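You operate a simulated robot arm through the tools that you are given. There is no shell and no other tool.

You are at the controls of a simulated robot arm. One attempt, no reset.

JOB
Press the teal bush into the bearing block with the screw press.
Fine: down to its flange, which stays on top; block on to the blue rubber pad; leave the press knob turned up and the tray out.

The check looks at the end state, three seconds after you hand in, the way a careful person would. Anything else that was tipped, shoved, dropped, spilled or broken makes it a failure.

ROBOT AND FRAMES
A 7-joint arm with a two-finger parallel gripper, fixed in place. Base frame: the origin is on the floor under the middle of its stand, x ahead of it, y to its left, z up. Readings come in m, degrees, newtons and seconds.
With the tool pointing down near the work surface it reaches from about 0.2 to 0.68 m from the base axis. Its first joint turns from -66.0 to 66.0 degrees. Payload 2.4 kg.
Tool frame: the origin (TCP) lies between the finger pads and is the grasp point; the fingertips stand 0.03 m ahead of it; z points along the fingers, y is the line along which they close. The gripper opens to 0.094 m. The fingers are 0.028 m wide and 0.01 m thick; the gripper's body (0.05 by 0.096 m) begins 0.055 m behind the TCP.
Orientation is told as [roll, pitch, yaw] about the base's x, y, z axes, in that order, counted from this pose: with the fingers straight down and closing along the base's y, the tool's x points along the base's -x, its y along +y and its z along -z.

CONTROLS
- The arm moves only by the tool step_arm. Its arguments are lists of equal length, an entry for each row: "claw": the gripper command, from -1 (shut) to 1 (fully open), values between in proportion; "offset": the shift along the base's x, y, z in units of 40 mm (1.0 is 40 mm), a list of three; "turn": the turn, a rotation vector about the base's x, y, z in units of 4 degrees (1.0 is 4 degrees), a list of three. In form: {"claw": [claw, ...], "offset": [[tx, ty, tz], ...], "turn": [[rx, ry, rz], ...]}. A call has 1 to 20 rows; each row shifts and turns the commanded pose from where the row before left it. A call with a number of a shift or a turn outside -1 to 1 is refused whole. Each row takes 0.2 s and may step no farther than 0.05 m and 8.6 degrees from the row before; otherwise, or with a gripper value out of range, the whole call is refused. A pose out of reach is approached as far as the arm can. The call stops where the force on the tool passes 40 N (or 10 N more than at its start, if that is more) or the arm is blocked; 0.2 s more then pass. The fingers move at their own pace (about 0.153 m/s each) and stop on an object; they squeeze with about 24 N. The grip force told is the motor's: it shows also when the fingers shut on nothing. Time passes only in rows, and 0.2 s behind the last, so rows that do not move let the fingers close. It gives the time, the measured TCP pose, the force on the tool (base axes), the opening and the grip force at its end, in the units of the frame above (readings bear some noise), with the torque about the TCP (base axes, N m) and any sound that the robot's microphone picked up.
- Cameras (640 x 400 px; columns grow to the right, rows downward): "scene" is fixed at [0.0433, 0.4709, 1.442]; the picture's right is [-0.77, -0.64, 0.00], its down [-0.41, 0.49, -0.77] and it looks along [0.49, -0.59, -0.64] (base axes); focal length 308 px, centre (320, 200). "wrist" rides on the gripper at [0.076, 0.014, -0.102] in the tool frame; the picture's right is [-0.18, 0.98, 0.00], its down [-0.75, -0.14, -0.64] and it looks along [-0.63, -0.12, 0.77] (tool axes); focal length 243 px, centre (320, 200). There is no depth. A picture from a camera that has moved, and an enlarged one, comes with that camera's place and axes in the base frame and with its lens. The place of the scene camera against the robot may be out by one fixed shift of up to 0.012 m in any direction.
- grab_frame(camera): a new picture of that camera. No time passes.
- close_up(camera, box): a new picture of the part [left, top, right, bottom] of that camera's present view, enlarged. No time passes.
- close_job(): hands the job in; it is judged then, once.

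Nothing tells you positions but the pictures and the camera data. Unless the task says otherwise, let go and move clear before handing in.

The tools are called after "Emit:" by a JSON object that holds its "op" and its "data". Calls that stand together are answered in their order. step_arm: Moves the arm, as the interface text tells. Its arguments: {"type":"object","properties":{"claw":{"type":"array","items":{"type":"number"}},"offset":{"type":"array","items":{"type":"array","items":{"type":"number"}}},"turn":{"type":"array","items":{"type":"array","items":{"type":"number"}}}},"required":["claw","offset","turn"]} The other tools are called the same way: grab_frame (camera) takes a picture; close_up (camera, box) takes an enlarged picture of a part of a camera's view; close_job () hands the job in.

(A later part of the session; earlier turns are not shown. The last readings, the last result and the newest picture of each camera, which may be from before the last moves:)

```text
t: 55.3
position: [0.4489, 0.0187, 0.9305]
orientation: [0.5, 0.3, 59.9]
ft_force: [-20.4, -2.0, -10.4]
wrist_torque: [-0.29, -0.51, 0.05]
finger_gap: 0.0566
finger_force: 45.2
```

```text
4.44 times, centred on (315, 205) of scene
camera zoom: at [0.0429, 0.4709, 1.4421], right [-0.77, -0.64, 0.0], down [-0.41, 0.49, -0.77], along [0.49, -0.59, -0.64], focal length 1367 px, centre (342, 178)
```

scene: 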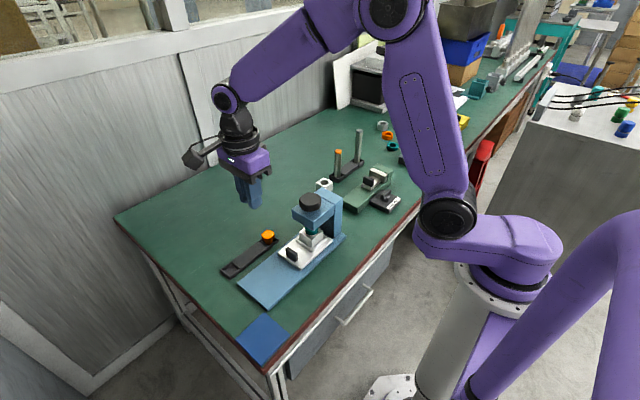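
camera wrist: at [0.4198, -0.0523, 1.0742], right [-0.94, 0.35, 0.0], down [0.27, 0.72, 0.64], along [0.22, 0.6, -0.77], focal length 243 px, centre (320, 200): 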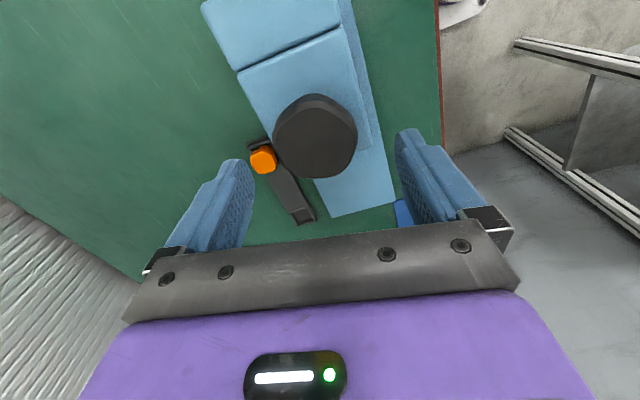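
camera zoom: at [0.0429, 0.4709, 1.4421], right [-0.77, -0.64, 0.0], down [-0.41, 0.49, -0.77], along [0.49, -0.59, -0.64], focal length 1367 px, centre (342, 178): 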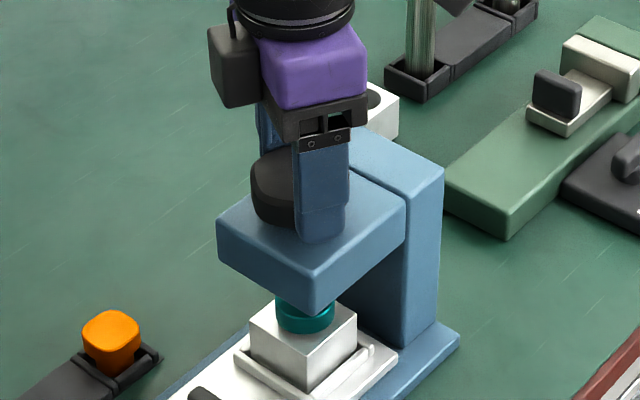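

The knob turned 20° with the gripper at almost no torque, though a side load shows I'm about 2 mm off its axis in x. I'll relieve that offset and keep turning clockwise, watching the knob height.

Emit:
{"op": "step_arm", "data": {"claw": [-0.3, -0.3], "offset": [[-0.04, 0, -0.02], [0, 0, 0]], "turn": [[0, 0, 0], [0, 0, 0]]}}

Emit:
{"op": "step_arm", "data": {"claw": [-0.3, -0.3, -0.3, -0.3, -0.3, -0.3, -0.3], "offset": [[0, 0, 0], [0, 0, 0], [0, 0, 0], [0, 0, 0], [0, 0, 0], [0, 0, 0], [0, 0, 0]], "turn": [[0, 0, -1], [0, 0, -1], [0, 0, -1], [0, 0, -1], [0, 0, -1], [0, 0, 0], [0, 0, 0]]}}

Emit:
{"op": "close_up", "data": {"camera": "scene", "box": [280, 170, 350, 240]}}

Emit:
{"op": "close_up", "data": {"camera": "wrist", "box": [220, 80, 440, 250]}}

```text
t: 55.9
position: [0.4486, 0.0183, 0.9323]
orientation: [0.2, 0.3, 59.9]
ft_force: [-14.8, -7.9, 4.7]
wrist_torque: [-1.21, 0.48, 0.01]
finger_gap: 0.0566
finger_force: 44.6
```

```text
t: 57.5
position: [0.4487, 0.0193, 0.9318]
orientation: [0.4, 0.2, 39.9]
ft_force: [-20.0, -12.9, 22.1]
wrist_torque: [-0.4, -0.19, 0.03]
finger_gap: 0.0567
finger_force: 45.0
```

```text
5.71 times, centred on (315, 205) of scene
camera zoom: at [0.0424, 0.4706, 1.4422], right [-0.77, -0.64, 0.0], down [-0.41, 0.49, -0.77], along [0.49, -0.59, -0.64], focal length 1758 px, centre (349, 171)
```

zoom: 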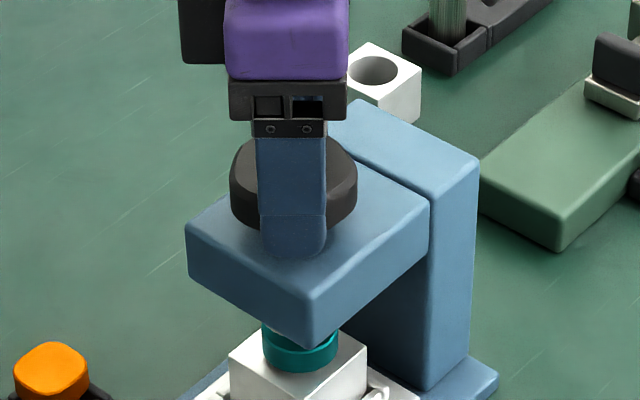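

```text
2.35 times, centred on (330, 165) of wrist
camera zoom: at [0.3823, -0.0185, 1.0337], right [-0.49, 0.87, 0.0], down [0.67, 0.37, 0.64], along [0.56, 0.32, -0.77], focal length 571 px, centre (296, 282)
```

zoom: 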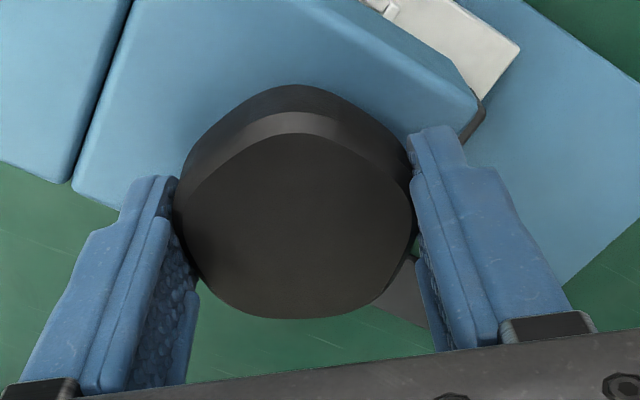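

The knob turns with the gripper, but static load has built up from a small pose mismatch. I'll nudge the pose to relieve it before turning further.

Emit:
{"op": "step_arm", "data": {"claw": [-0.3, -0.3, -0.3], "offset": [[-0.04, -0.02, 0.03], [0, 0, 0], [0, 0, 0]], "turn": [[0, 0, 0], [0, 0, 0], [0, 0, 0]]}}

```text
t: 58.3
position: [0.4486, 0.0204, 0.9311]
orientation: [0.2, 0.0, 40.1]
ft_force: [-3.2, -2.5, -4.8]
wrist_torque: [-0.88, 0.74, -0.02]
finger_gap: 0.0569
finger_force: 45.1
```

The load is relieved to a few newtons. I'll keep turning clockwise by 40°.

Emit:
{"op": "step_arm", "data": {"claw": [-0.3, -0.3, -0.3, -0.3, -0.3, -0.3, -0.3, -0.3, -0.3, -0.3, -0.3], "offset": [[0, 0, 0], [0, 0, 0], [0, 0, 0], [0, 0, 0], [0, 0, 0], [0, 0, 0], [0, 0, 0], [0, 0, 0], [0, 0, 0], [0, 0, 0], [0, 0, 0]], "turn": [[0, 0, -1], [0, 0, -1], [0, 0, -1], [0, 0, -1], [0, 0, -1], [0, 0, -1], [0, 0, -1], [0, 0, -1], [0, 0, -1], [0, 0, -1], [0, 0, 0]]}}

Emit:
{"op": "close_up", "data": {"camera": "scene", "box": [280, 170, 350, 240]}}

Emit:
{"op": "close_up", "data": {"camera": "wrist", "box": [220, 80, 440, 250]}}

```text
t: 60.8
position: [0.4479, 0.0206, 0.9308]
orientation: [0.2, 0.1, 0.0]
ft_force: [3.6, 1.0, -6.2]
wrist_torque: [-0.44, 0.54, -0.02]
finger_gap: 0.0568
finger_force: 44.5
stopped in row 11: the force on the tool passed its limit at 40 N (the readings are from after the stop); the commanded pose is now the measured one
```

```text
5.71 times, centred on (315, 205) of scene
camera zoom: at [0.0435, 0.471, 1.442], right [-0.77, -0.64, 0.0], down [-0.41, 0.49, -0.77], along [0.49, -0.59, -0.64], focal length 1758 px, centre (349, 171)
```

zoom: 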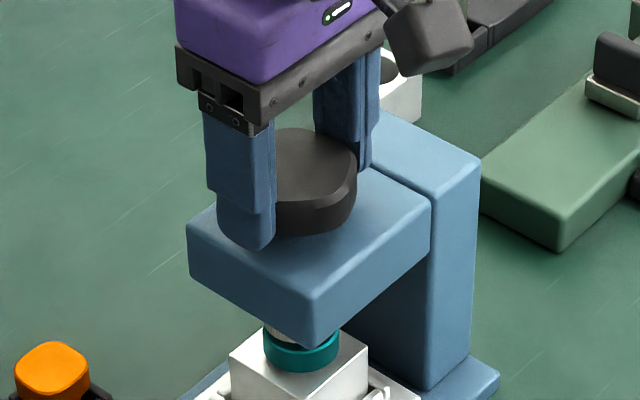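

```text
2.35 times, centred on (330, 165) of wrist
camera zoom: at [0.3728, 0.0342, 1.0335], right [0.18, 0.98, 0.0], down [0.75, -0.14, 0.64], along [0.63, -0.12, -0.77], focal length 571 px, centre (296, 282)
```

zoom: 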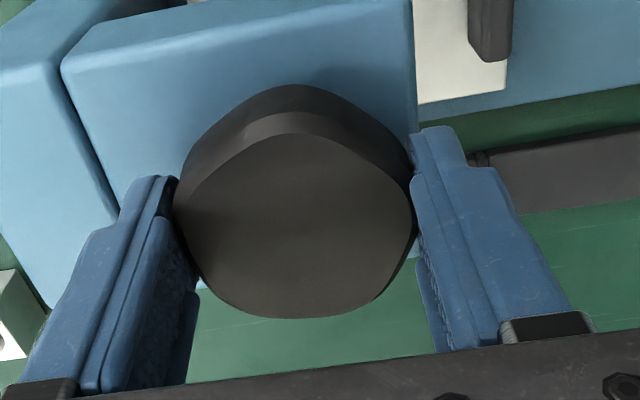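

A light-coloured ram tip is now visible just above the teal flange, so clockwise drives it down. I'll zoom in on the ram and bush.

Emit:
{"op": "close_up", "data": {"camera": "scene", "box": [290, 215, 340, 265]}}

Emit:
{"op": "step_arm", "data": {"claw": [-0.3], "offset": [[0, 0, 0]], "turn": [[0, 0, 0]]}}

```text
8.00 times, centred on (315, 240) of scene
camera zoom: at [0.0435, 0.471, 1.442], right [-0.77, -0.64, 0.0], down [-0.41, 0.49, -0.77], along [0.49, -0.59, -0.64], focal length 2461 px, centre (360, -120)
```

zoom: 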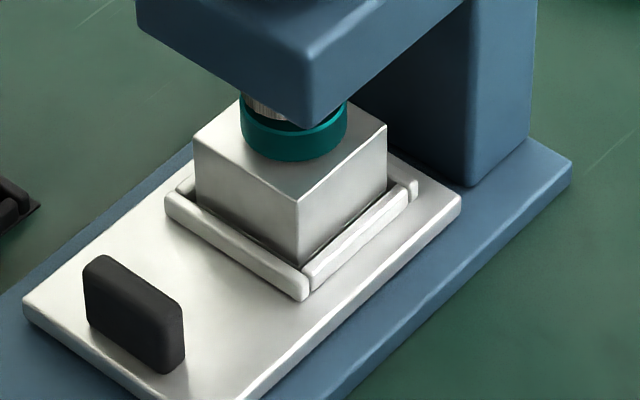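

```text
t: 61.2
position: [0.449, 0.0201, 0.9308]
orientation: [0.2, 0.0, -0.1]
ft_force: [6.4, 3.2, -9.6]
wrist_torque: [-0.62, 0.22, 0.03]
finger_gap: 0.0567
finger_force: 44.7
```

The ram is now just above the flange and centred on it. I'll keep turning clockwise in moderate increments.

Emit:
{"op": "step_arm", "data": {"claw": [-0.3, -0.3, -0.3, -0.3, -0.3, -0.3, -0.3, -0.3, -0.3], "offset": [[0, 0, 0], [0, 0, 0], [0, 0, 0], [0, 0, 0], [0, 0, 0], [0, 0, 0], [0, 0, 0], [0, 0, 0], [0, 0, 0]], "turn": [[0, 0, -1], [0, 0, -1], [0, 0, -1], [0, 0, -1], [0, 0, -1], [0, 0, -1], [0, 0, -1], [0, 0, -1], [0, 0, 0]]}}

Emit:
{"op": "close_up", "data": {"camera": "scene", "box": [290, 215, 340, 265]}}

Emit:
{"op": "close_up", "data": {"camera": "wrist", "box": [220, 80, 440, 250]}}

```text
t: 63.2
position: [0.448, 0.0209, 0.9317]
orientation: [0.2, 0.1, -31.9]
ft_force: [11.9, 10.8, -19.8]
wrist_torque: [0.01, 0.71, -0.02]
finger_gap: 0.0567
finger_force: 44.9
```

```text
8.00 times, centred on (315, 240) of scene
camera zoom: at [0.0439, 0.4712, 1.4419], right [-0.77, -0.64, 0.0], down [-0.41, 0.49, -0.77], along [0.49, -0.59, -0.64], focal length 2461 px, centre (360, -120)
```

zoom: 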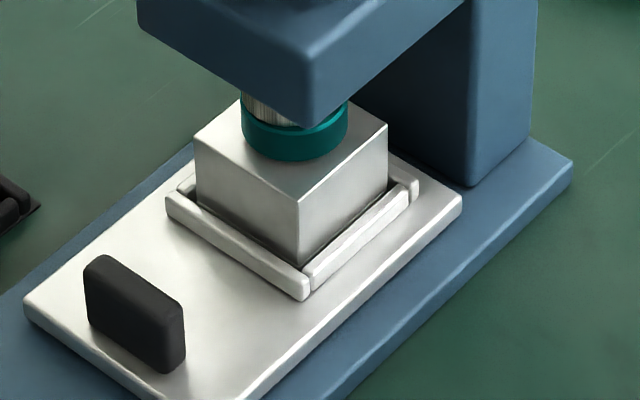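

```text
2.35 times, centred on (330, 165) of wrist
camera zoom: at [0.392, 0.0731, 1.0336], right [0.68, 0.74, 0.0], down [0.56, -0.52, 0.64], along [0.47, -0.43, -0.77], focal length 571 px, centre (296, 282)
```

zoom: 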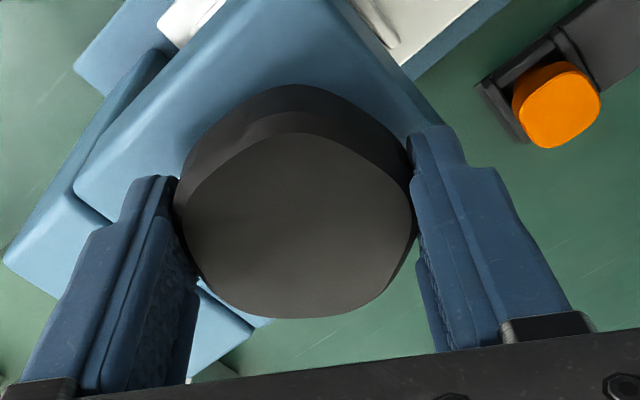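

The knob is still turning with the grip and the ram is about to touch the flange. I'll relieve the side load and continue.

Emit:
{"op": "step_arm", "data": {"claw": [-0.3, -0.3, -0.3, -0.3, -0.3, -0.3, -0.3], "offset": [[0.025, 0.02, -0.03], [0, 0, 0], [0, 0, 0], [0, 0, 0], [0, 0, 0], [0, 0, 0], [0, 0, 0]], "turn": [[0, 0, 0], [0, 0, -1], [0, 0, -1], [0, 0, -1], [0, 0, -1], [0, 0, -1], [0, 0, 0]]}}

Emit:
{"op": "close_up", "data": {"camera": "scene", "box": [290, 215, 340, 265]}}

Emit:
{"op": "close_up", "data": {"camera": "wrist", "box": [220, 80, 440, 250]}}

```text
t: 64.5
position: [0.4488, 0.0215, 0.9316]
orientation: [0.2, 0.0, -48.7]
ft_force: [-5.0, 0.6, 7.7]
wrist_torque: [-0.43, -0.1, 0.07]
finger_gap: 0.0568
finger_force: 45.1
stopped in row 6: the force on the tool passed its limit at 40 N (the readings are from after the stop); the commanded pose is now the measured one
```

```text
8.00 times, centred on (315, 240) of scene
camera zoom: at [0.0431, 0.4709, 1.442], right [-0.77, -0.64, 0.0], down [-0.41, 0.49, -0.77], along [0.49, -0.59, -0.64], focal length 2461 px, centre (360, -120)
```

zoom: 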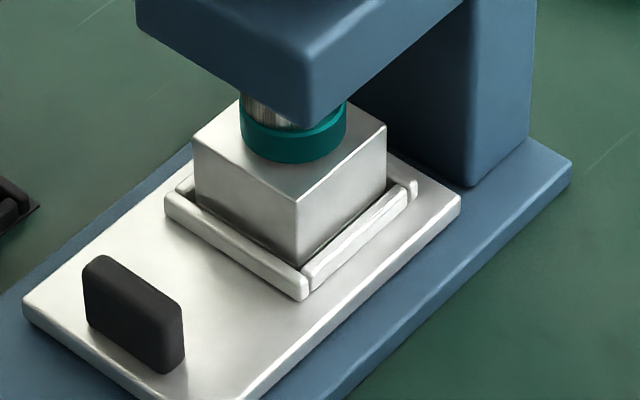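

```text
2.35 times, centred on (330, 165) of wrist
camera zoom: at [0.4096, 0.0877, 1.0334], right [0.86, 0.51, 0.0], down [0.39, -0.66, 0.64], along [0.33, -0.55, -0.77], focal length 571 px, centre (296, 282)
```

zoom: 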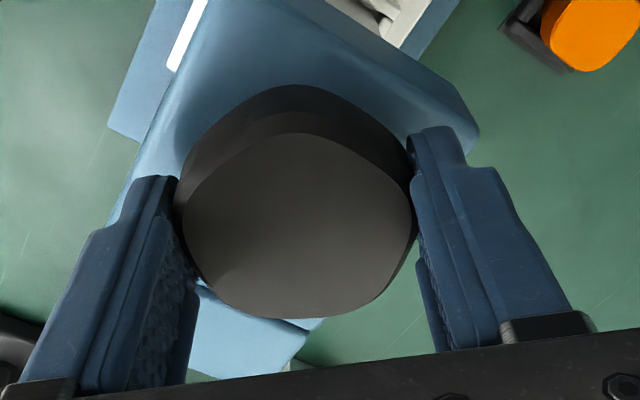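

The flange has started to move down under the ram. The side load resets after each stop, so I'll continue in short bursts.

Emit:
{"op": "step_arm", "data": {"claw": [-0.3, -0.3, -0.3, -0.3, -0.3, -0.3], "offset": [[0, 0, 0], [0, 0, 0], [0, 0, 0], [0, 0, 0], [0, 0, 0], [0, 0, 0]], "turn": [[0, 0, -0.7], [0, 0, -0.7], [0, 0, -0.7], [0, 0, -0.7], [0, 0, -0.7], [0, 0, 0]]}}

Emit:
{"op": "step_arm", "data": {"claw": [-0.3, -0.3, -0.3, -0.3, -0.3, -0.3], "offset": [[0, 0, 0], [0, 0, 0], [0, 0, 0], [0, 0, 0], [0, 0, 0], [0, 0, 0]], "turn": [[0, 0, -0.7], [0, 0, -0.7], [0, 0, -0.7], [0, 0, -0.7], [0, 0, -0.7], [0, 0, 0]]}}

Emit:
{"op": "close_up", "data": {"camera": "scene", "box": [290, 215, 340, 265]}}

Emit:
{"op": "close_up", "data": {"camera": "wrist", "box": [220, 80, 440, 250]}}

```text
t: 65.8
position: [0.4495, 0.0215, 0.931]
orientation: [0.2, 0.0, -62.9]
ft_force: [-9.3, 6.0, 15.4]
wrist_torque: [-0.55, -0.02, 0.06]
finger_gap: 0.0567
finger_force: 44.8
```

```text
t: 67.2
position: [0.4492, 0.0212, 0.932]
orientation: [0.1, 0.0, -76.8]
ft_force: [-3.1, 4.4, -19.5]
wrist_torque: [-0.48, -0.39, 0.05]
finger_gap: 0.0567
finger_force: 44.8
```

```text
8.00 times, centred on (315, 240) of scene
camera zoom: at [0.0435, 0.471, 1.442], right [-0.77, -0.64, 0.0], down [-0.41, 0.49, -0.77], along [0.49, -0.59, -0.64], focal length 2461 px, centre (360, -120)
```

zoom: 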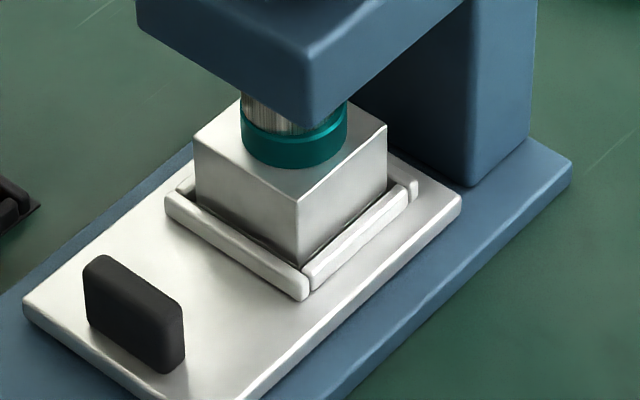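

```text
2.35 times, centred on (330, 165) of wrist
camera zoom: at [0.4462, 0.0988, 1.0334], right [1.0, 0.04, 0.0], down [0.03, -0.77, 0.64], along [0.03, -0.64, -0.77], focal length 571 px, centre (296, 282)
```

zoom: 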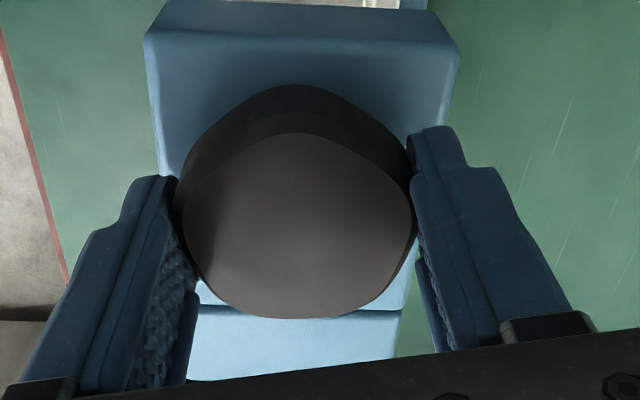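

The flange is down about 4 mm and looks within 1–2 mm of the block. I'll continue turning and watch for the seating torque.

Emit:
{"op": "step_arm", "data": {"claw": [-0.3, -0.3, -0.3, -0.3, -0.3, -0.3], "offset": [[0, 0, -0.02], [0, 0, 0], [0, 0, 0], [0, 0, 0], [0, 0, 0], [0, 0, 0]], "turn": [[0, 0, -0.6], [0, 0, -0.6], [0, 0, -0.6], [0, 0, -0.6], [0, 0, -0.6], [0, 0, 0]]}}

Emit:
{"op": "close_up", "data": {"camera": "scene", "box": [290, 215, 340, 265]}}

Emit:
{"op": "close_up", "data": {"camera": "wrist", "box": [220, 80, 440, 250]}}

```text
t: 68.7
position: [0.45, 0.0207, 0.9308]
orientation: [0.1, 0.0, -88.7]
ft_force: [-3.2, 1.4, 7.7]
wrist_torque: [-0.18, 0.22, 0.2]
finger_gap: 0.0568
finger_force: 45.2
stopped in row 6: the force on the tool passed its limit at 41 N (the readings are from after the stop); the commanded pose is now the measured one
```

```text
8.00 times, centred on (315, 240) of scene
camera zoom: at [0.0432, 0.471, 1.442], right [-0.77, -0.64, 0.0], down [-0.41, 0.49, -0.77], along [0.49, -0.59, -0.64], focal length 2461 px, centre (360, -120)
```

zoom: 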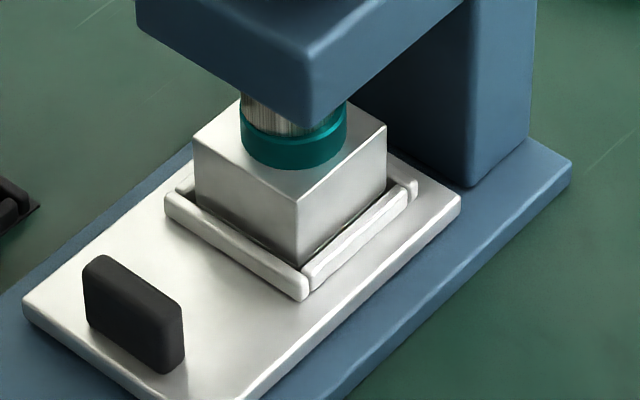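

```text
2.35 times, centred on (330, 165) of wrist
camera zoom: at [0.4622, 0.098, 1.0333], right [0.99, -0.16, 0.0], down [-0.13, -0.76, 0.64], along [-0.1, -0.63, -0.77], focal length 571 px, centre (296, 282)
```

zoom: 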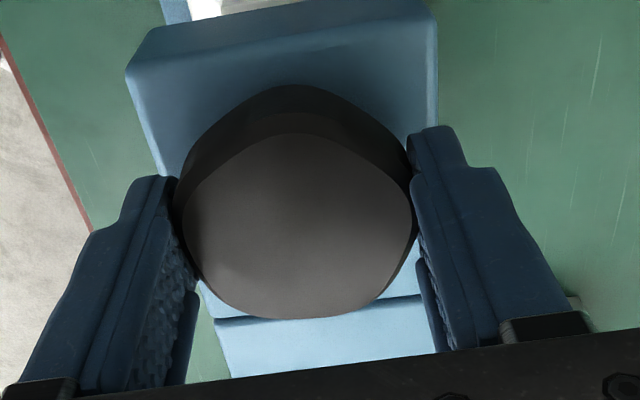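

The bottom rim moved another ~2 px and the torque is rising slightly. I'll keep going in small steps.

Emit:
{"op": "step_arm", "data": {"claw": [-0.3, -0.3, -0.3, -0.3, -0.3, -0.3], "offset": [[0, 0, 0], [0, 0, 0], [0, 0, 0], [0, 0, 0], [0, 0, 0], [0, 0, 0]], "turn": [[0, 0, -0.5], [0, 0, -0.5], [0, 0, -0.5], [0, 0, -0.5], [0, 0, -0.5], [0, 0, 0]]}}

Emit:
{"op": "close_up", "data": {"camera": "scene", "box": [290, 215, 340, 265]}}

Emit:
{"op": "close_up", "data": {"camera": "wrist", "box": [220, 80, 440, 250]}}

```text
t: 70.1
position: [0.4491, 0.0207, 0.9319]
orientation: [0.3, 0.0, -98.7]
ft_force: [-4.5, -2.6, 10.9]
wrist_torque: [-0.57, 0.48, 1.52]
finger_gap: 0.0574
finger_force: 44.6
```

```text
8.00 times, centred on (315, 240) of scene
camera zoom: at [0.043, 0.4709, 1.4421], right [-0.77, -0.64, 0.0], down [-0.41, 0.49, -0.77], along [0.49, -0.59, -0.64], focal length 2461 px, centre (360, -120)
```

zoom: 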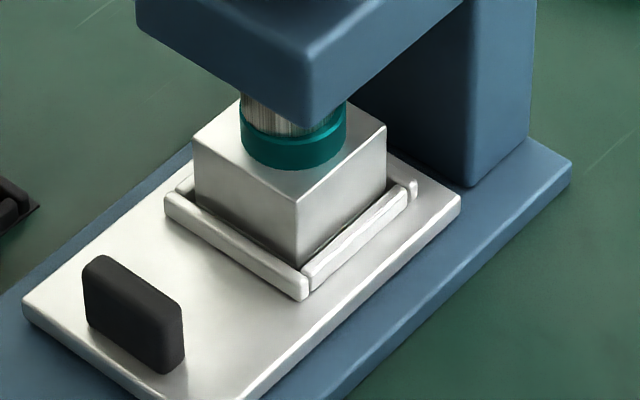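

```text
2.35 times, centred on (330, 165) of wrist
camera zoom: at [0.4753, 0.0946, 1.0324], right [0.94, -0.33, 0.01], down [-0.26, -0.72, 0.64], along [-0.21, -0.61, -0.77], focal length 571 px, centre (296, 282)
```

zoom: 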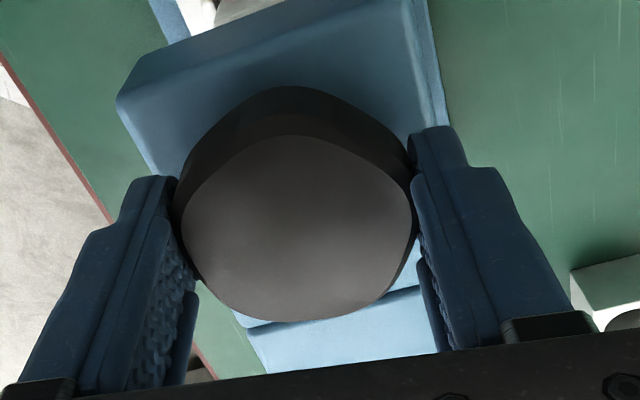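

Torque jumped to 1.5 N·m and the knob is starting to slip in the fingers, which suggests the flange has bottomed out on the block. I'll zoom in closely to verify there is no gap.

Emit:
{"op": "close_up", "data": {"camera": "scene", "box": [302, 222, 330, 244]}}

Emit:
{"op": "step_arm", "data": {"claw": [-0.3, -0.3, -0.3], "offset": [[0, 0, 0], [0, 0, 0], [0, 0, 0]], "turn": [[0, 0, -0.5], [0, 0, -0.5], [0, 0, 0]]}}

Emit:
{"op": "close_up", "data": {"camera": "scene", "box": [302, 222, 330, 244]}}

Emit:
{"op": "close_up", "data": {"camera": "wrist", "box": [220, 80, 440, 250]}}

```text
16.00 times, centred on (316, 233) of scene
camera zoom: at [0.043, 0.4709, 1.4421], right [-0.77, -0.64, 0.0], down [-0.41, 0.49, -0.77], along [0.49, -0.59, -0.64], focal length 4922 px, centre (384, -328)
```

zoom: 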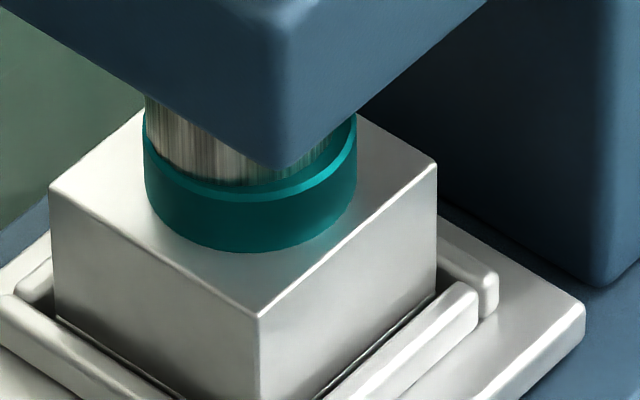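

```text
t: 70.9
position: [0.4492, 0.0211, 0.9297]
orientation: [0.3, 0.0, -102.9]
ft_force: [2.9, 0.4, -12.1]
wrist_torque: [0.12, 0.1, 1.04]
finger_gap: 0.0573
finger_force: 45.1
```

```text
16.00 times, centred on (316, 233) of scene
camera zoom: at [0.0436, 0.471, 1.442], right [-0.77, -0.64, 0.0], down [-0.41, 0.49, -0.77], along [0.49, -0.59, -0.64], focal length 4922 px, centre (384, -328)
```

zoom: 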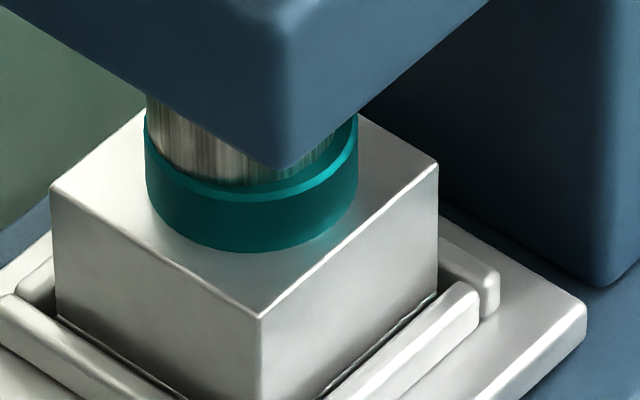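

```text
2.35 times, centred on (330, 165) of wrist
camera zoom: at [0.4806, 0.0927, 1.0324], right [0.92, -0.4, 0.0], down [-0.31, -0.7, 0.64], along [-0.25, -0.59, -0.77], focal length 571 px, centre (296, 282)
```

zoom: 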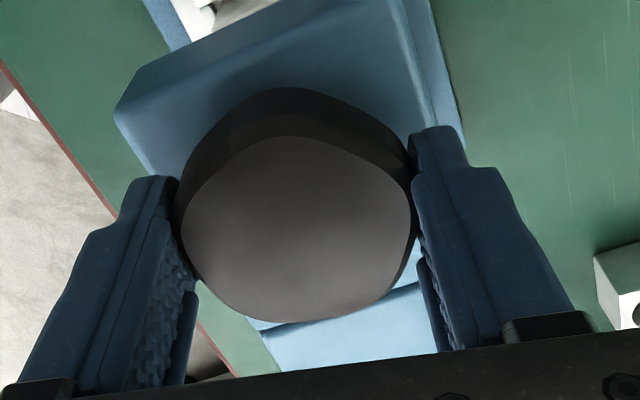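

The flange rim sits flush on the block all round, with no movement under 1.5 N·m, so the bush is fully pressed. Now I'll turn the knob back counter-clockwise to raise the ram.

Emit:
{"op": "step_arm", "data": {"claw": [-0.3, -0.3, -0.3, -0.3, -0.3, -0.3, -0.3], "offset": [[0, 0, 0], [0, 0, 0], [0, 0, 0], [0, 0, 0], [0, 0, 0], [0, 0, 0], [0, 0, 0]], "turn": [[0, 0, 0.7], [0, 0, 0.7], [0, 0, 0.7], [0, 0, 0.7], [0, 0, 0.7], [0, 0, 0.7], [0, 0, 0]]}}

Emit:
{"op": "step_arm", "data": {"claw": [-0.3, -0.3, -0.3, -0.3, -0.3, -0.3, -0.3], "offset": [[0, 0, 0], [0, 0, 0], [0, 0, 0], [0, 0, 0], [0, 0, 0], [0, 0, 0], [0, 0, 0]], "turn": [[0, 0, 0.7], [0, 0, 0.7], [0, 0, 0.7], [0, 0, 0.7], [0, 0, 0.7], [0, 0, 0.7], [0, 0, 0]]}}

Emit:
{"op": "close_up", "data": {"camera": "scene", "box": [290, 215, 340, 265]}}

Emit:
{"op": "close_up", "data": {"camera": "wrist", "box": [220, 80, 440, 250]}}

```text
t: 72.5
position: [0.449, 0.0216, 0.93]
orientation: [0.2, 0.1, -85.9]
ft_force: [-10.1, 9.9, -1.3]
wrist_torque: [-0.15, 0.24, 0.03]
finger_gap: 0.0574
finger_force: 45.0
```

```text
t: 74.1
position: [0.4492, 0.0205, 0.9308]
orientation: [0.1, 0.1, -69.1]
ft_force: [-15.2, 10.9, 0.4]
wrist_torque: [-0.52, 0.38, 0.02]
finger_gap: 0.0573
finger_force: 45.3
```

```text
8.00 times, centred on (315, 240) of scene
camera zoom: at [0.0429, 0.4712, 1.4419], right [-0.77, -0.64, 0.0], down [-0.41, 0.49, -0.77], along [0.49, -0.59, -0.64], focal length 2461 px, centre (360, -120)
```

zoom: 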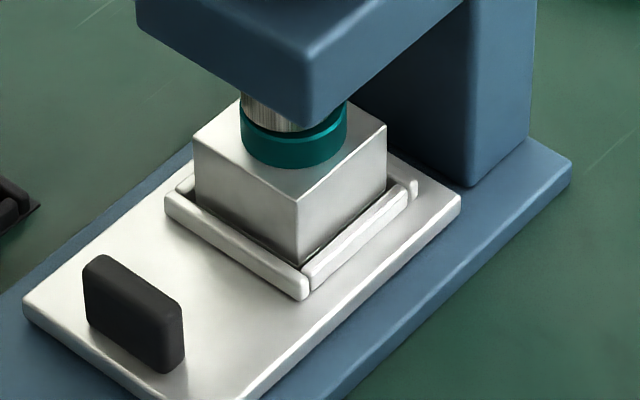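

```text
2.35 times, centred on (330, 165) of wrist
camera zoom: at [0.4358, 0.0974, 1.0325], right [0.98, 0.18, 0.0], down [0.14, -0.76, 0.64], along [0.12, -0.63, -0.77], focal length 571 px, centre (296, 282)
```

zoom: 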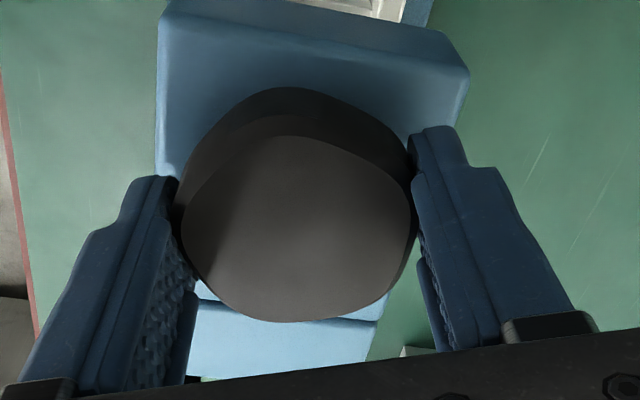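

The ram is lifting and the bush stays put. I'll keep turning counter-clockwise, with small load relief along the way.

Emit:
{"op": "step_arm", "data": {"claw": [-0.3, -0.3, -0.3, -0.3, -0.3, -0.3, -0.3, -0.3], "offset": [[-0.03, 0.02, 0], [0, 0, 0], [0, 0, 0], [0, 0, 0], [0, 0, 0], [0, 0, 0], [0, 0, 0], [0, 0, 0]], "turn": [[0, 0, 0], [0, 0, 0.9], [0, 0, 0.9], [0, 0, 0.9], [0, 0, 0.9], [0, 0, 0.9], [0, 0, 0.9], [0, 0, 0]]}}

Emit:
{"op": "step_arm", "data": {"claw": [-0.3, -0.3, -0.3, -0.3, -0.3, -0.3, -0.3], "offset": [[0, 0, 0], [0, 0, 0], [0, 0, 0], [0, 0, 0], [0, 0, 0], [0, 0, 0], [0, 0, 0]], "turn": [[0, 0, 0.9], [0, 0, 0.9], [0, 0, 0.9], [0, 0, 0.9], [0, 0, 0.9], [0, 0, 0.9], [0, 0, 0]]}}

```text
t: 75.9
position: [0.4503, 0.0196, 0.9304]
orientation: [0.2, 0.0, -47.7]
ft_force: [-3.4, -9.2, -32.4]
wrist_torque: [-0.45, 0.15, -0.01]
finger_gap: 0.0572
finger_force: 45.2
```

```text
t: 77.5
position: [0.4489, 0.0203, 0.9305]
orientation: [0.2, 0.1, -26.1]
ft_force: [-7.7, -26.3, -18.7]
wrist_torque: [-0.63, 1.01, 0.0]
finger_gap: 0.0574
finger_force: 45.2
```

The load has built up to about 30 N, so I'll relieve it and continue.

Emit:
{"op": "step_arm", "data": {"claw": [-0.3, -0.3, -0.3, -0.3, -0.3, -0.3, -0.3, -0.3], "offset": [[-0.015, -0.05, -0.03], [0, 0, 0], [0, 0, 0], [0, 0, 0], [0, 0, 0], [0, 0, 0], [0, 0, 0], [0, 0, 0]], "turn": [[0, 0, 0], [0, 0, 0], [0, 0, 0.9], [0, 0, 0.9], [0, 0, 0.9], [0, 0, 0.9], [0, 0, 0.9], [0, 0, 0]]}}

Emit:
{"op": "step_arm", "data": {"claw": [-0.3, -0.3, -0.3, -0.3, -0.3, -0.3, -0.3], "offset": [[0, 0, 0], [0, 0, 0], [0, 0, 0], [0, 0, 0], [0, 0, 0], [0, 0, 0], [0, 0, 0]], "turn": [[0, 0, 0.9], [0, 0, 0.9], [0, 0, 0.9], [0, 0, 0.9], [0, 0, 0.9], [0, 0, 0.9], [0, 0, 0]]}}

Emit:
{"op": "close_up", "data": {"camera": "scene", "box": [280, 170, 350, 260]}}

Emit:
{"op": "close_up", "data": {"camera": "wrist", "box": [220, 80, 440, 250]}}

```text
t: 79.3
position: [0.4486, 0.0195, 0.9312]
orientation: [0.3, -0.2, -7.9]
ft_force: [-7.4, -1.5, 39.1]
wrist_torque: [-0.54, 0.16, -0.04]
finger_gap: 0.0574
finger_force: 45.5
```

```text
t: 80.9
position: [0.4491, 0.0191, 0.9305]
orientation: [0.1, -0.2, 13.8]
ft_force: [3.3, 6.9, 33.6]
wrist_torque: [-0.01, -0.42, 0.03]
finger_gap: 0.0572
finger_force: 45.0
```

```text
4.44 times, centred on (315, 215) of scene
camera zoom: at [0.0429, 0.4711, 1.442], right [-0.77, -0.64, 0.0], down [-0.41, 0.49, -0.77], along [0.49, -0.59, -0.64], focal length 1367 px, centre (342, 133)
```

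zoom: 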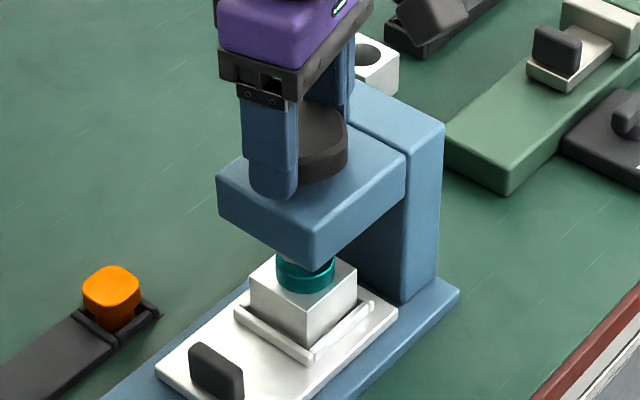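

```text
2.35 times, centred on (330, 165) of wrist
camera zoom: at [0.3715, 0.0153, 1.0317], right [-0.06, 1.0, 0.0], down [0.76, 0.04, 0.64], along [0.64, 0.04, -0.77], focal length 571 px, centre (296, 282)
```

zoom: 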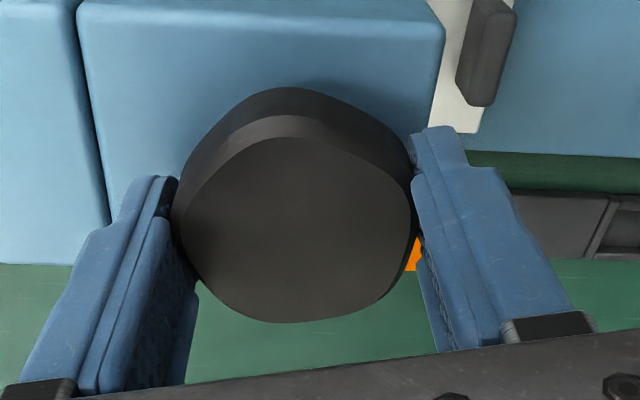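

Fz is about +34 N, so I'll raise the command slightly and continue turning up.

Emit:
{"op": "step_arm", "data": {"claw": [-0.3, -0.3, -0.3, -0.3, -0.3, -0.3, -0.3, -0.3], "offset": [[0, 0, 0.04], [0, 0, 0], [0, 0, 0], [0, 0, 0], [0, 0, 0], [0, 0, 0], [0, 0, 0], [0, 0, 0]], "turn": [[0, 0, 0], [0, 0, 0], [0, 0, 0.9], [0, 0, 0.9], [0, 0, 0.9], [0, 0, 0.9], [0, 0, 0.9], [0, 0, 0]]}}

Emit:
{"op": "step_arm", "data": {"claw": [-0.3, -0.3, -0.3, -0.3, -0.3, -0.3, -0.3], "offset": [[0, 0, 0], [0, 0, 0], [0, 0, 0], [0, 0, 0], [0, 0, 0], [0, 0, 0], [0, 0, 0]], "turn": [[0, 0, 0.9], [0, 0, 0.9], [0, 0, 0.9], [0, 0, 0.9], [0, 0, 0.9], [0, 0, 0.9], [0, 0, 0]]}}

```text
t: 82.7
position: [0.4495, 0.0188, 0.9303]
orientation: [0.4, 0.1, 31.7]
ft_force: [6.2, 3.4, -26.3]
wrist_torque: [-0.63, -0.99, 0.02]
finger_gap: 0.0574
finger_force: 45.1
```

```text
t: 84.3
position: [0.4497, 0.0185, 0.9312]
orientation: [0.1, -0.1, 53.4]
ft_force: [9.6, -5.2, -5.3]
wrist_torque: [-0.9, 0.1, 0.0]
finger_gap: 0.0571
finger_force: 45.0
```

I'm at yaw 53° with low torque. I'll continue toward the original top position and watch for the upper stop.

Emit:
{"op": "step_arm", "data": {"claw": [-0.3, -0.3, -0.3, -0.3, -0.3, -0.3], "offset": [[0.01, 0, 0], [0, 0, 0], [0, 0, 0], [0, 0, 0], [0, 0, 0], [0, 0, 0]], "turn": [[0, 0, 0.8], [0, 0, 0.8], [0, 0, 0.8], [0, 0, 0.8], [0, 0, 0.8], [0, 0, 0]]}}

Emit:
{"op": "step_arm", "data": {"claw": [-0.3, -0.3, -0.3, -0.3, -0.3], "offset": [[0, 0, 0], [0, 0, 0], [0, 0, 0], [0, 0, 0], [0, 0, 0]], "turn": [[0, 0, 0.6], [0, 0, 0.6], [0, 0, 0.6], [0, 0, 0.6], [0, 0, 0]]}}

Emit:
{"op": "close_up", "data": {"camera": "scene", "box": [280, 170, 350, 260]}}

Emit:
{"op": "close_up", "data": {"camera": "wrist", "box": [220, 80, 440, 250]}}

```text
t: 85.7
position: [0.4496, 0.0183, 0.9323]
orientation: [0.0, 0.0, 69.1]
ft_force: [8.2, -18.6, 23.5]
wrist_torque: [-0.53, -0.58, 0.0]
finger_gap: 0.0571
finger_force: 45.5
```

```text
t: 86.9
position: [0.4486, 0.0212, 0.9295]
orientation: [0.3, 0.0, 79.0]
ft_force: [12.2, -3.6, 1.9]
wrist_torque: [0.08, -0.64, -0.58]
finger_gap: 0.0567
finger_force: 44.8
```

```text
4.44 times, centred on (315, 215) of scene
camera zoom: at [0.0436, 0.4708, 1.4421], right [-0.77, -0.64, 0.0], down [-0.41, 0.49, -0.77], along [0.49, -0.59, -0.64], focal length 1367 px, centre (342, 133)
```

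zoom: 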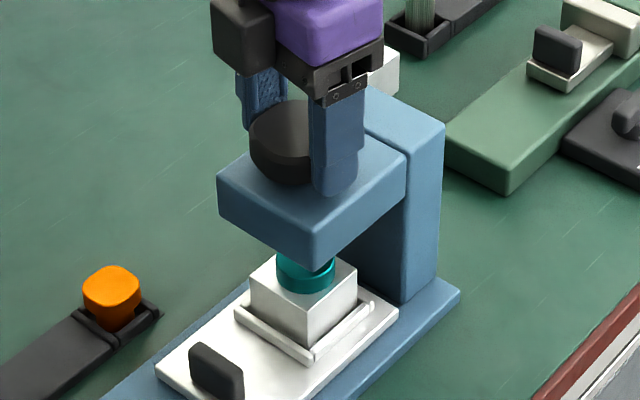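

```text
2.35 times, centred on (330, 165) of wrist
camera zoom: at [0.4221, -0.0512, 1.0326], right [-0.93, 0.37, 0.0], down [0.29, 0.71, 0.64], along [0.23, 0.6, -0.77], focal length 571 px, centre (296, 282)
```

zoom: 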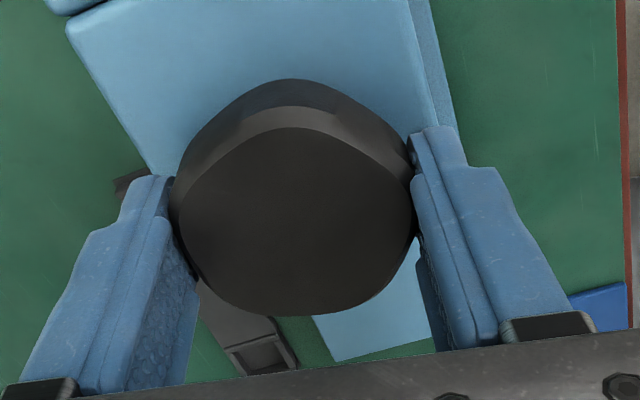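

Torque has swung to -0.58 N·m, so the knob seems to be reaching its upper stop. I'll confirm with one more small turn.

Emit:
{"op": "step_arm", "data": {"claw": [-0.3, -0.3, -0.3, -0.3], "offset": [[0, 0, 0], [0, 0, 0], [0, 0, 0], [0, 0, 0]], "turn": [[0, 0, 0.5], [0, 0, 0.5], [0, 0, 0], [0, 0, 0]]}}

Emit:
{"op": "close_up", "data": {"camera": "wrist", "box": [220, 80, 440, 250]}}

```text
t: 87.9
position: [0.4496, 0.0184, 0.9305]
orientation: [0.3, 0.1, 82.8]
ft_force: [17.0, 2.0, -26.2]
wrist_torque: [0.29, -0.38, -1.17]
finger_gap: 0.0566
finger_force: 45.2
```

```text
2.35 times, centred on (330, 165) of wrist
camera zoom: at [0.4268, -0.0546, 1.0328], right [-0.95, 0.31, 0.0], down [0.24, 0.73, 0.64], along [0.19, 0.61, -0.77], focal length 571 px, centre (296, 282)
```

zoom: 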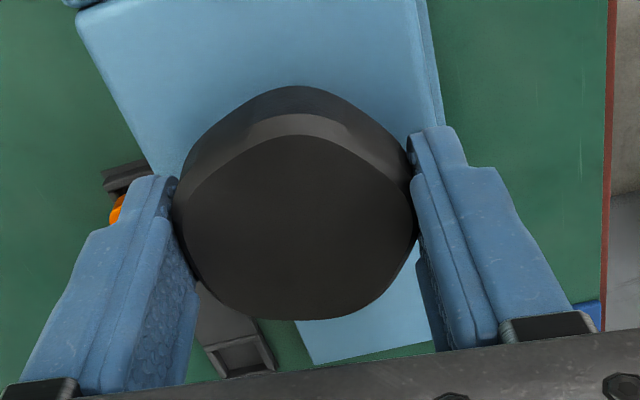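

Torque climbed to -1.2 N·m with no further rotation, so the knob is fully up. I'll open the fingers and rise straight off the knob.

Emit:
{"op": "step_arm", "data": {"claw": [0.3, 0.9, 0.9, 0.9, 0.9, 0.9, 0.9, 0.9, 0.9], "offset": [[0, 0, 0], [0, 0, 0], [0, 0, 0], [0, 0, 0.3], [0, 0, 0.8], [0, 0, 0.9], [0, 0, 0.9], [0, 0, 0.3], [0, 0, 0]], "turn": [[0, 0, 0], [0, 0, 0], [0, 0, 0], [0, 0, 0], [0, 0, 0], [0, 0, 0], [0, 0, 0], [0, 0, 0], [0, 0, 0]]}}

Emit:
{"op": "grab_frame", "data": {"camera": "scene"}}

Emit:
{"op": "close_up", "data": {"camera": "scene", "box": [280, 180, 350, 270]}}

```text
t: 89.9
position: [0.4501, 0.0184, 1.0608]
orientation: [0.3, 0.1, 82.8]
ft_force: [0.6, 0.5, 0.1]
wrist_torque: [-0.02, 0.01, -0.03]
finger_gap: 0.0894
finger_force: 0.1
```

```text
taken
```

scene: 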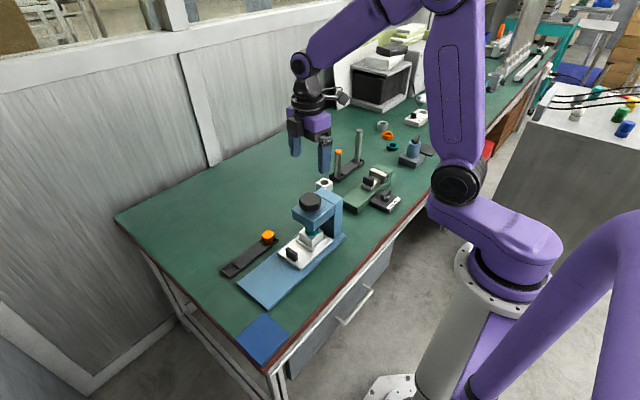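

```text
4.44 times, centred on (315, 225) of scene
camera zoom: at [0.0433, 0.4709, 1.442], right [-0.77, -0.64, 0.0], down [-0.41, 0.49, -0.77], along [0.49, -0.59, -0.64], focal length 1367 px, centre (342, 89)
```

zoom: 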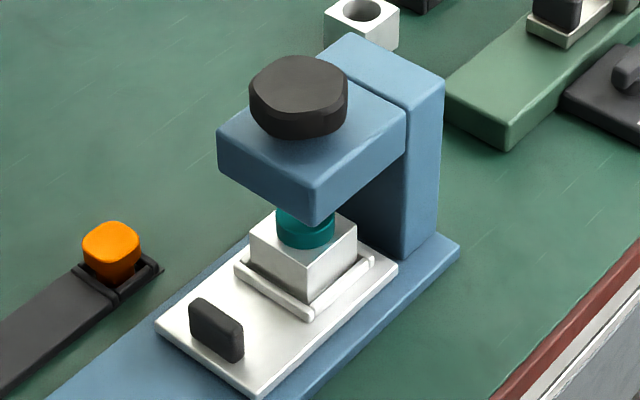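

The knob looks exactly as it did at the start and the bush is seated. Next I'll swing the gripper back to yaw -90° while moving to the +y side of the press, to prepare for pulling the tray out.

Emit:
{"op": "step_arm", "data": {"claw": [0.9, 0.9, 0.9, 0.9, 0.9, 0.9, 0.9, 0.9, 0.9, 0.9, 0.9, 0.9, 0.9, 0.9, 0.9, 0.9, 0.9, 0.9, 0.9, 0.9], "offset": [[0, 0.45, 0], [0, 0.45, 0], [0, 0.45, 0], [0, 0.45, 0], [0, 0.45, 0], [0, 0.45, 0], [0, 0.45, 0], [0, 0.45, 0], [0, 0.45, 0], [0, 0.45, 0], [0, 0, 0], [0, 0, 0], [0, 0, 0], [0, 0, 0], [0, 0, 0], [0, 0, 0], [0, 0, 0], [0, 0, 0], [0, 0, 0], [0, 0, 0]], "turn": [[0, 0, -1], [0, 0, -1], [0, 0, -1], [0, 0, -1], [0, 0, -1], [0, 0, -1], [0, 0, -1], [0, 0, -1], [0, 0, -1], [0, 0, -1], [0, 0, -1], [0, 0, -1], [0, 0, -1], [0, 0, -1], [0, 0, -1], [0, 0, -1], [0, 0, -1], [0, 0, -1], [0, 0, -1], [0, 0, -1]]}}

Emit:
{"op": "step_arm", "data": {"claw": [0.28, 0.28, 0.28, 0.28, 0.28, 0.28, 0.28, 0.28, 0.28, 0.28, 0.28, 0.28, 0.28, 0.28, 0.28, 0.28, 0.28, 0.28, 0.28, 0.28], "offset": [[0, 0, 0], [0, 0, 0], [0, 0, 0], [0, 0, 0], [0, 0, 0], [0, 0, 0], [0, 0, 0], [0, 0, 0], [0, 0, 0], [0, 0, 0], [0, 0, 0], [0, 0, 0], [0, 0, 0], [0, 0, 0], [0, 0, 0], [0, 0, 0], [0, 0, 0], [0, 0, 0], [0, 0, 0], [0, 0, 0]], "turn": [[0, 0, -1], [0, 0, -1], [0, 0, -1], [0, 0, -1], [0, 0, -1], [0, 0, -1], [0, 0, -1], [0, 0, -1], [0, 0, -1], [0, 0, -1], [0, 0, -1], [0, 0, -1], [0, 0, -1], [0, 0, -1], [0, 0, -1], [0, 0, -1], [0, 0, -1], [0, 0, -1], [0, 0, -1], [0, 0, -1]]}}

Emit:
{"op": "step_arm", "data": {"claw": [0.28, 0.28, 0.28, 0.28, 0.28, 0.28, 0.28, 0.28], "offset": [[0, 0, 0], [0, 0, 0], [0, 0, 0], [0, 0, 0], [0, 0, 0], [0, 0, 0], [0, 0, 0], [0, 0, 0]], "turn": [[0, 0, -1], [0, 0, -1], [0, 0, -1], [0, 0, -0.2], [-1, 0, 0], [-1, 0, 0], [-1, 0, 0], [0, 0, 0]]}}

Emit:
{"op": "grab_frame", "data": {"camera": "wrist"}}

Emit:
{"op": "grab_frame", "data": {"camera": "scene"}}

```text
t: 94.1
position: [0.4492, 0.1997, 1.0592]
orientation: [0.3, -0.1, 2.7]
ft_force: [-0.2, 0.5, -0.3]
wrist_torque: [0.04, 0.02, 0.01]
finger_gap: 0.0892
finger_force: 0.1
```

```text
t: 98.3
position: [0.4486, 0.2001, 1.0583]
orientation: [0.3, 0.0, -77.3]
ft_force: [0.2, -0.2, 0.0]
wrist_torque: [0.01, 0.0, 0.0]
finger_gap: 0.0602
finger_force: 0.1
```

```text
t: 100.1
position: [0.4489, 0.1988, 1.0584]
orientation: [0.2, -12.0, -89.9]
ft_force: [0.4, 0.7, 0.0]
wrist_torque: [0.0, 0.01, 0.01]
finger_gap: 0.0601
finger_force: 0.1
```

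```text
taken
camera wrist: at [0.4625, 0.2957, 1.1429], right [0.98, -0.18, 0.04], down [-0.14, -0.6, 0.78], along [-0.11, -0.78, -0.62], focal length 243 px, centre (320, 200)
```

wrist: 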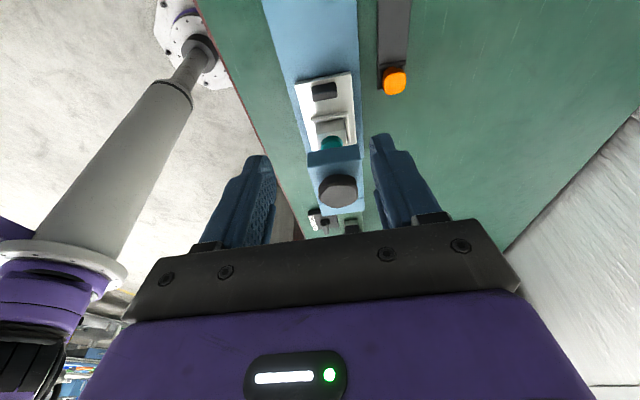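

```text
taken
```

scene: 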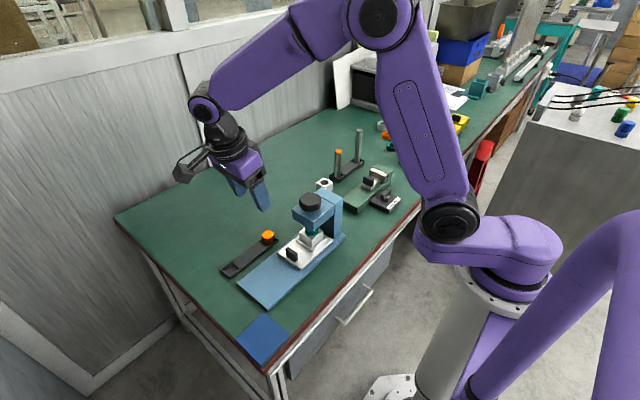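

The gripper is at yaw -90° with a 12° lean away from the press. I'll zoom on the handle to measure it before descending.

Emit:
{"op": "close_up", "data": {"camera": "wrist", "box": [270, 50, 390, 170]}}

```text
3.33 times, centred on (330, 110) of wrist
camera zoom: at [0.4625, 0.2957, 1.1429], right [0.98, -0.18, 0.04], down [-0.14, -0.6, 0.78], along [-0.11, -0.78, -0.62], focal length 809 px, centre (287, 500)
```

zoom: 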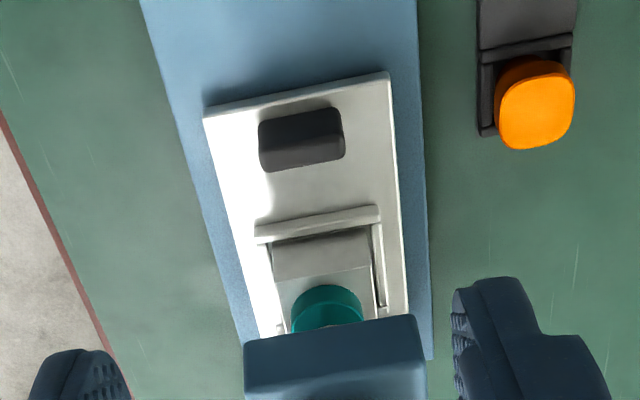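

The handle is at about (0.4495, 0.102) under the front of the head. I'll descend on the +y side at y≈0.16, then slide in with the fingers straddling the handle.

Emit:
{"op": "step_arm", "data": {"claw": [0.28, 0.28, 0.28, 0.28, 0.28, 0.28, 0.28, 0.28, 0.28], "offset": [[0.02, -0.5, -0.8], [0, -0.45, -0.8], [0, 0, -0.8], [0, 0, -0.8], [0, 0, -0.8], [0, 0, -0.8], [0, 0, -0.8], [0, 0, -0.75], [0, 0, 0]], "turn": [[0, 0, 0], [0, 0, 0], [0, 0, 0], [0, 0, 0], [0, 0, 0], [0, 0, 0], [0, 0, 0], [0, 0, 0], [0, 0, 0]]}}

Emit:
{"op": "grab_frame", "data": {"camera": "wrist"}}

Emit:
{"op": "close_up", "data": {"camera": "scene", "box": [240, 180, 350, 290]}}

```text
t: 102.1
position: [0.4493, 0.164, 0.8044]
orientation: [0.3, -12.0, -90.0]
ft_force: [-0.3, 0.7, 0.4]
wrist_torque: [-0.01, -0.01, 0.01]
finger_gap: 0.0603
finger_force: 0.1
```

```text
taken
camera wrist: at [0.4629, 0.2595, 0.8886], right [0.98, -0.18, 0.04], down [-0.14, -0.6, 0.78], along [-0.11, -0.78, -0.62], focal length 243 px, centre (320, 200)
```

wrist: 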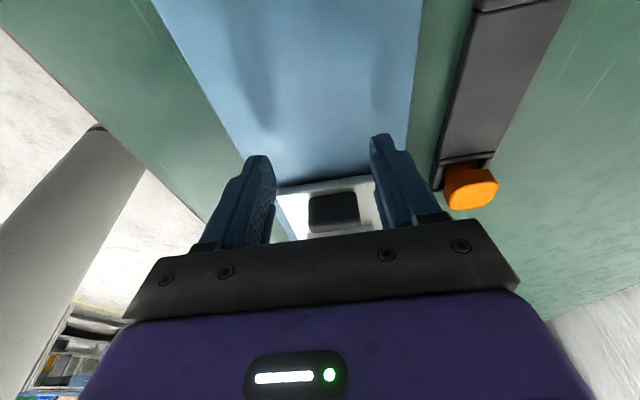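

```text
3.64 times, centred on (295, 235) of scene
camera zoom: at [0.0433, 0.4709, 1.442], right [-0.77, -0.64, 0.0], down [-0.41, 0.49, -0.77], along [0.49, -0.59, -0.64], focal length 1119 px, centre (411, 73)
```

zoom: 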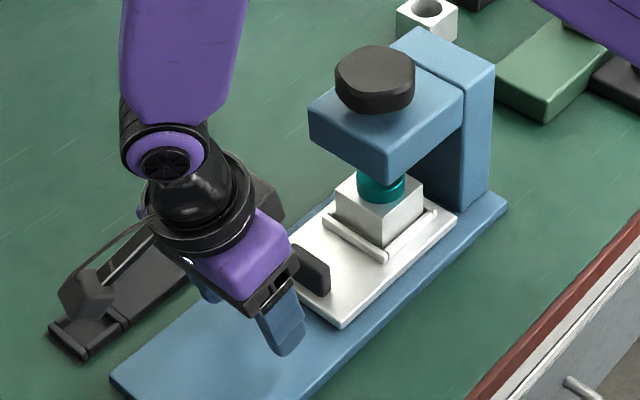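

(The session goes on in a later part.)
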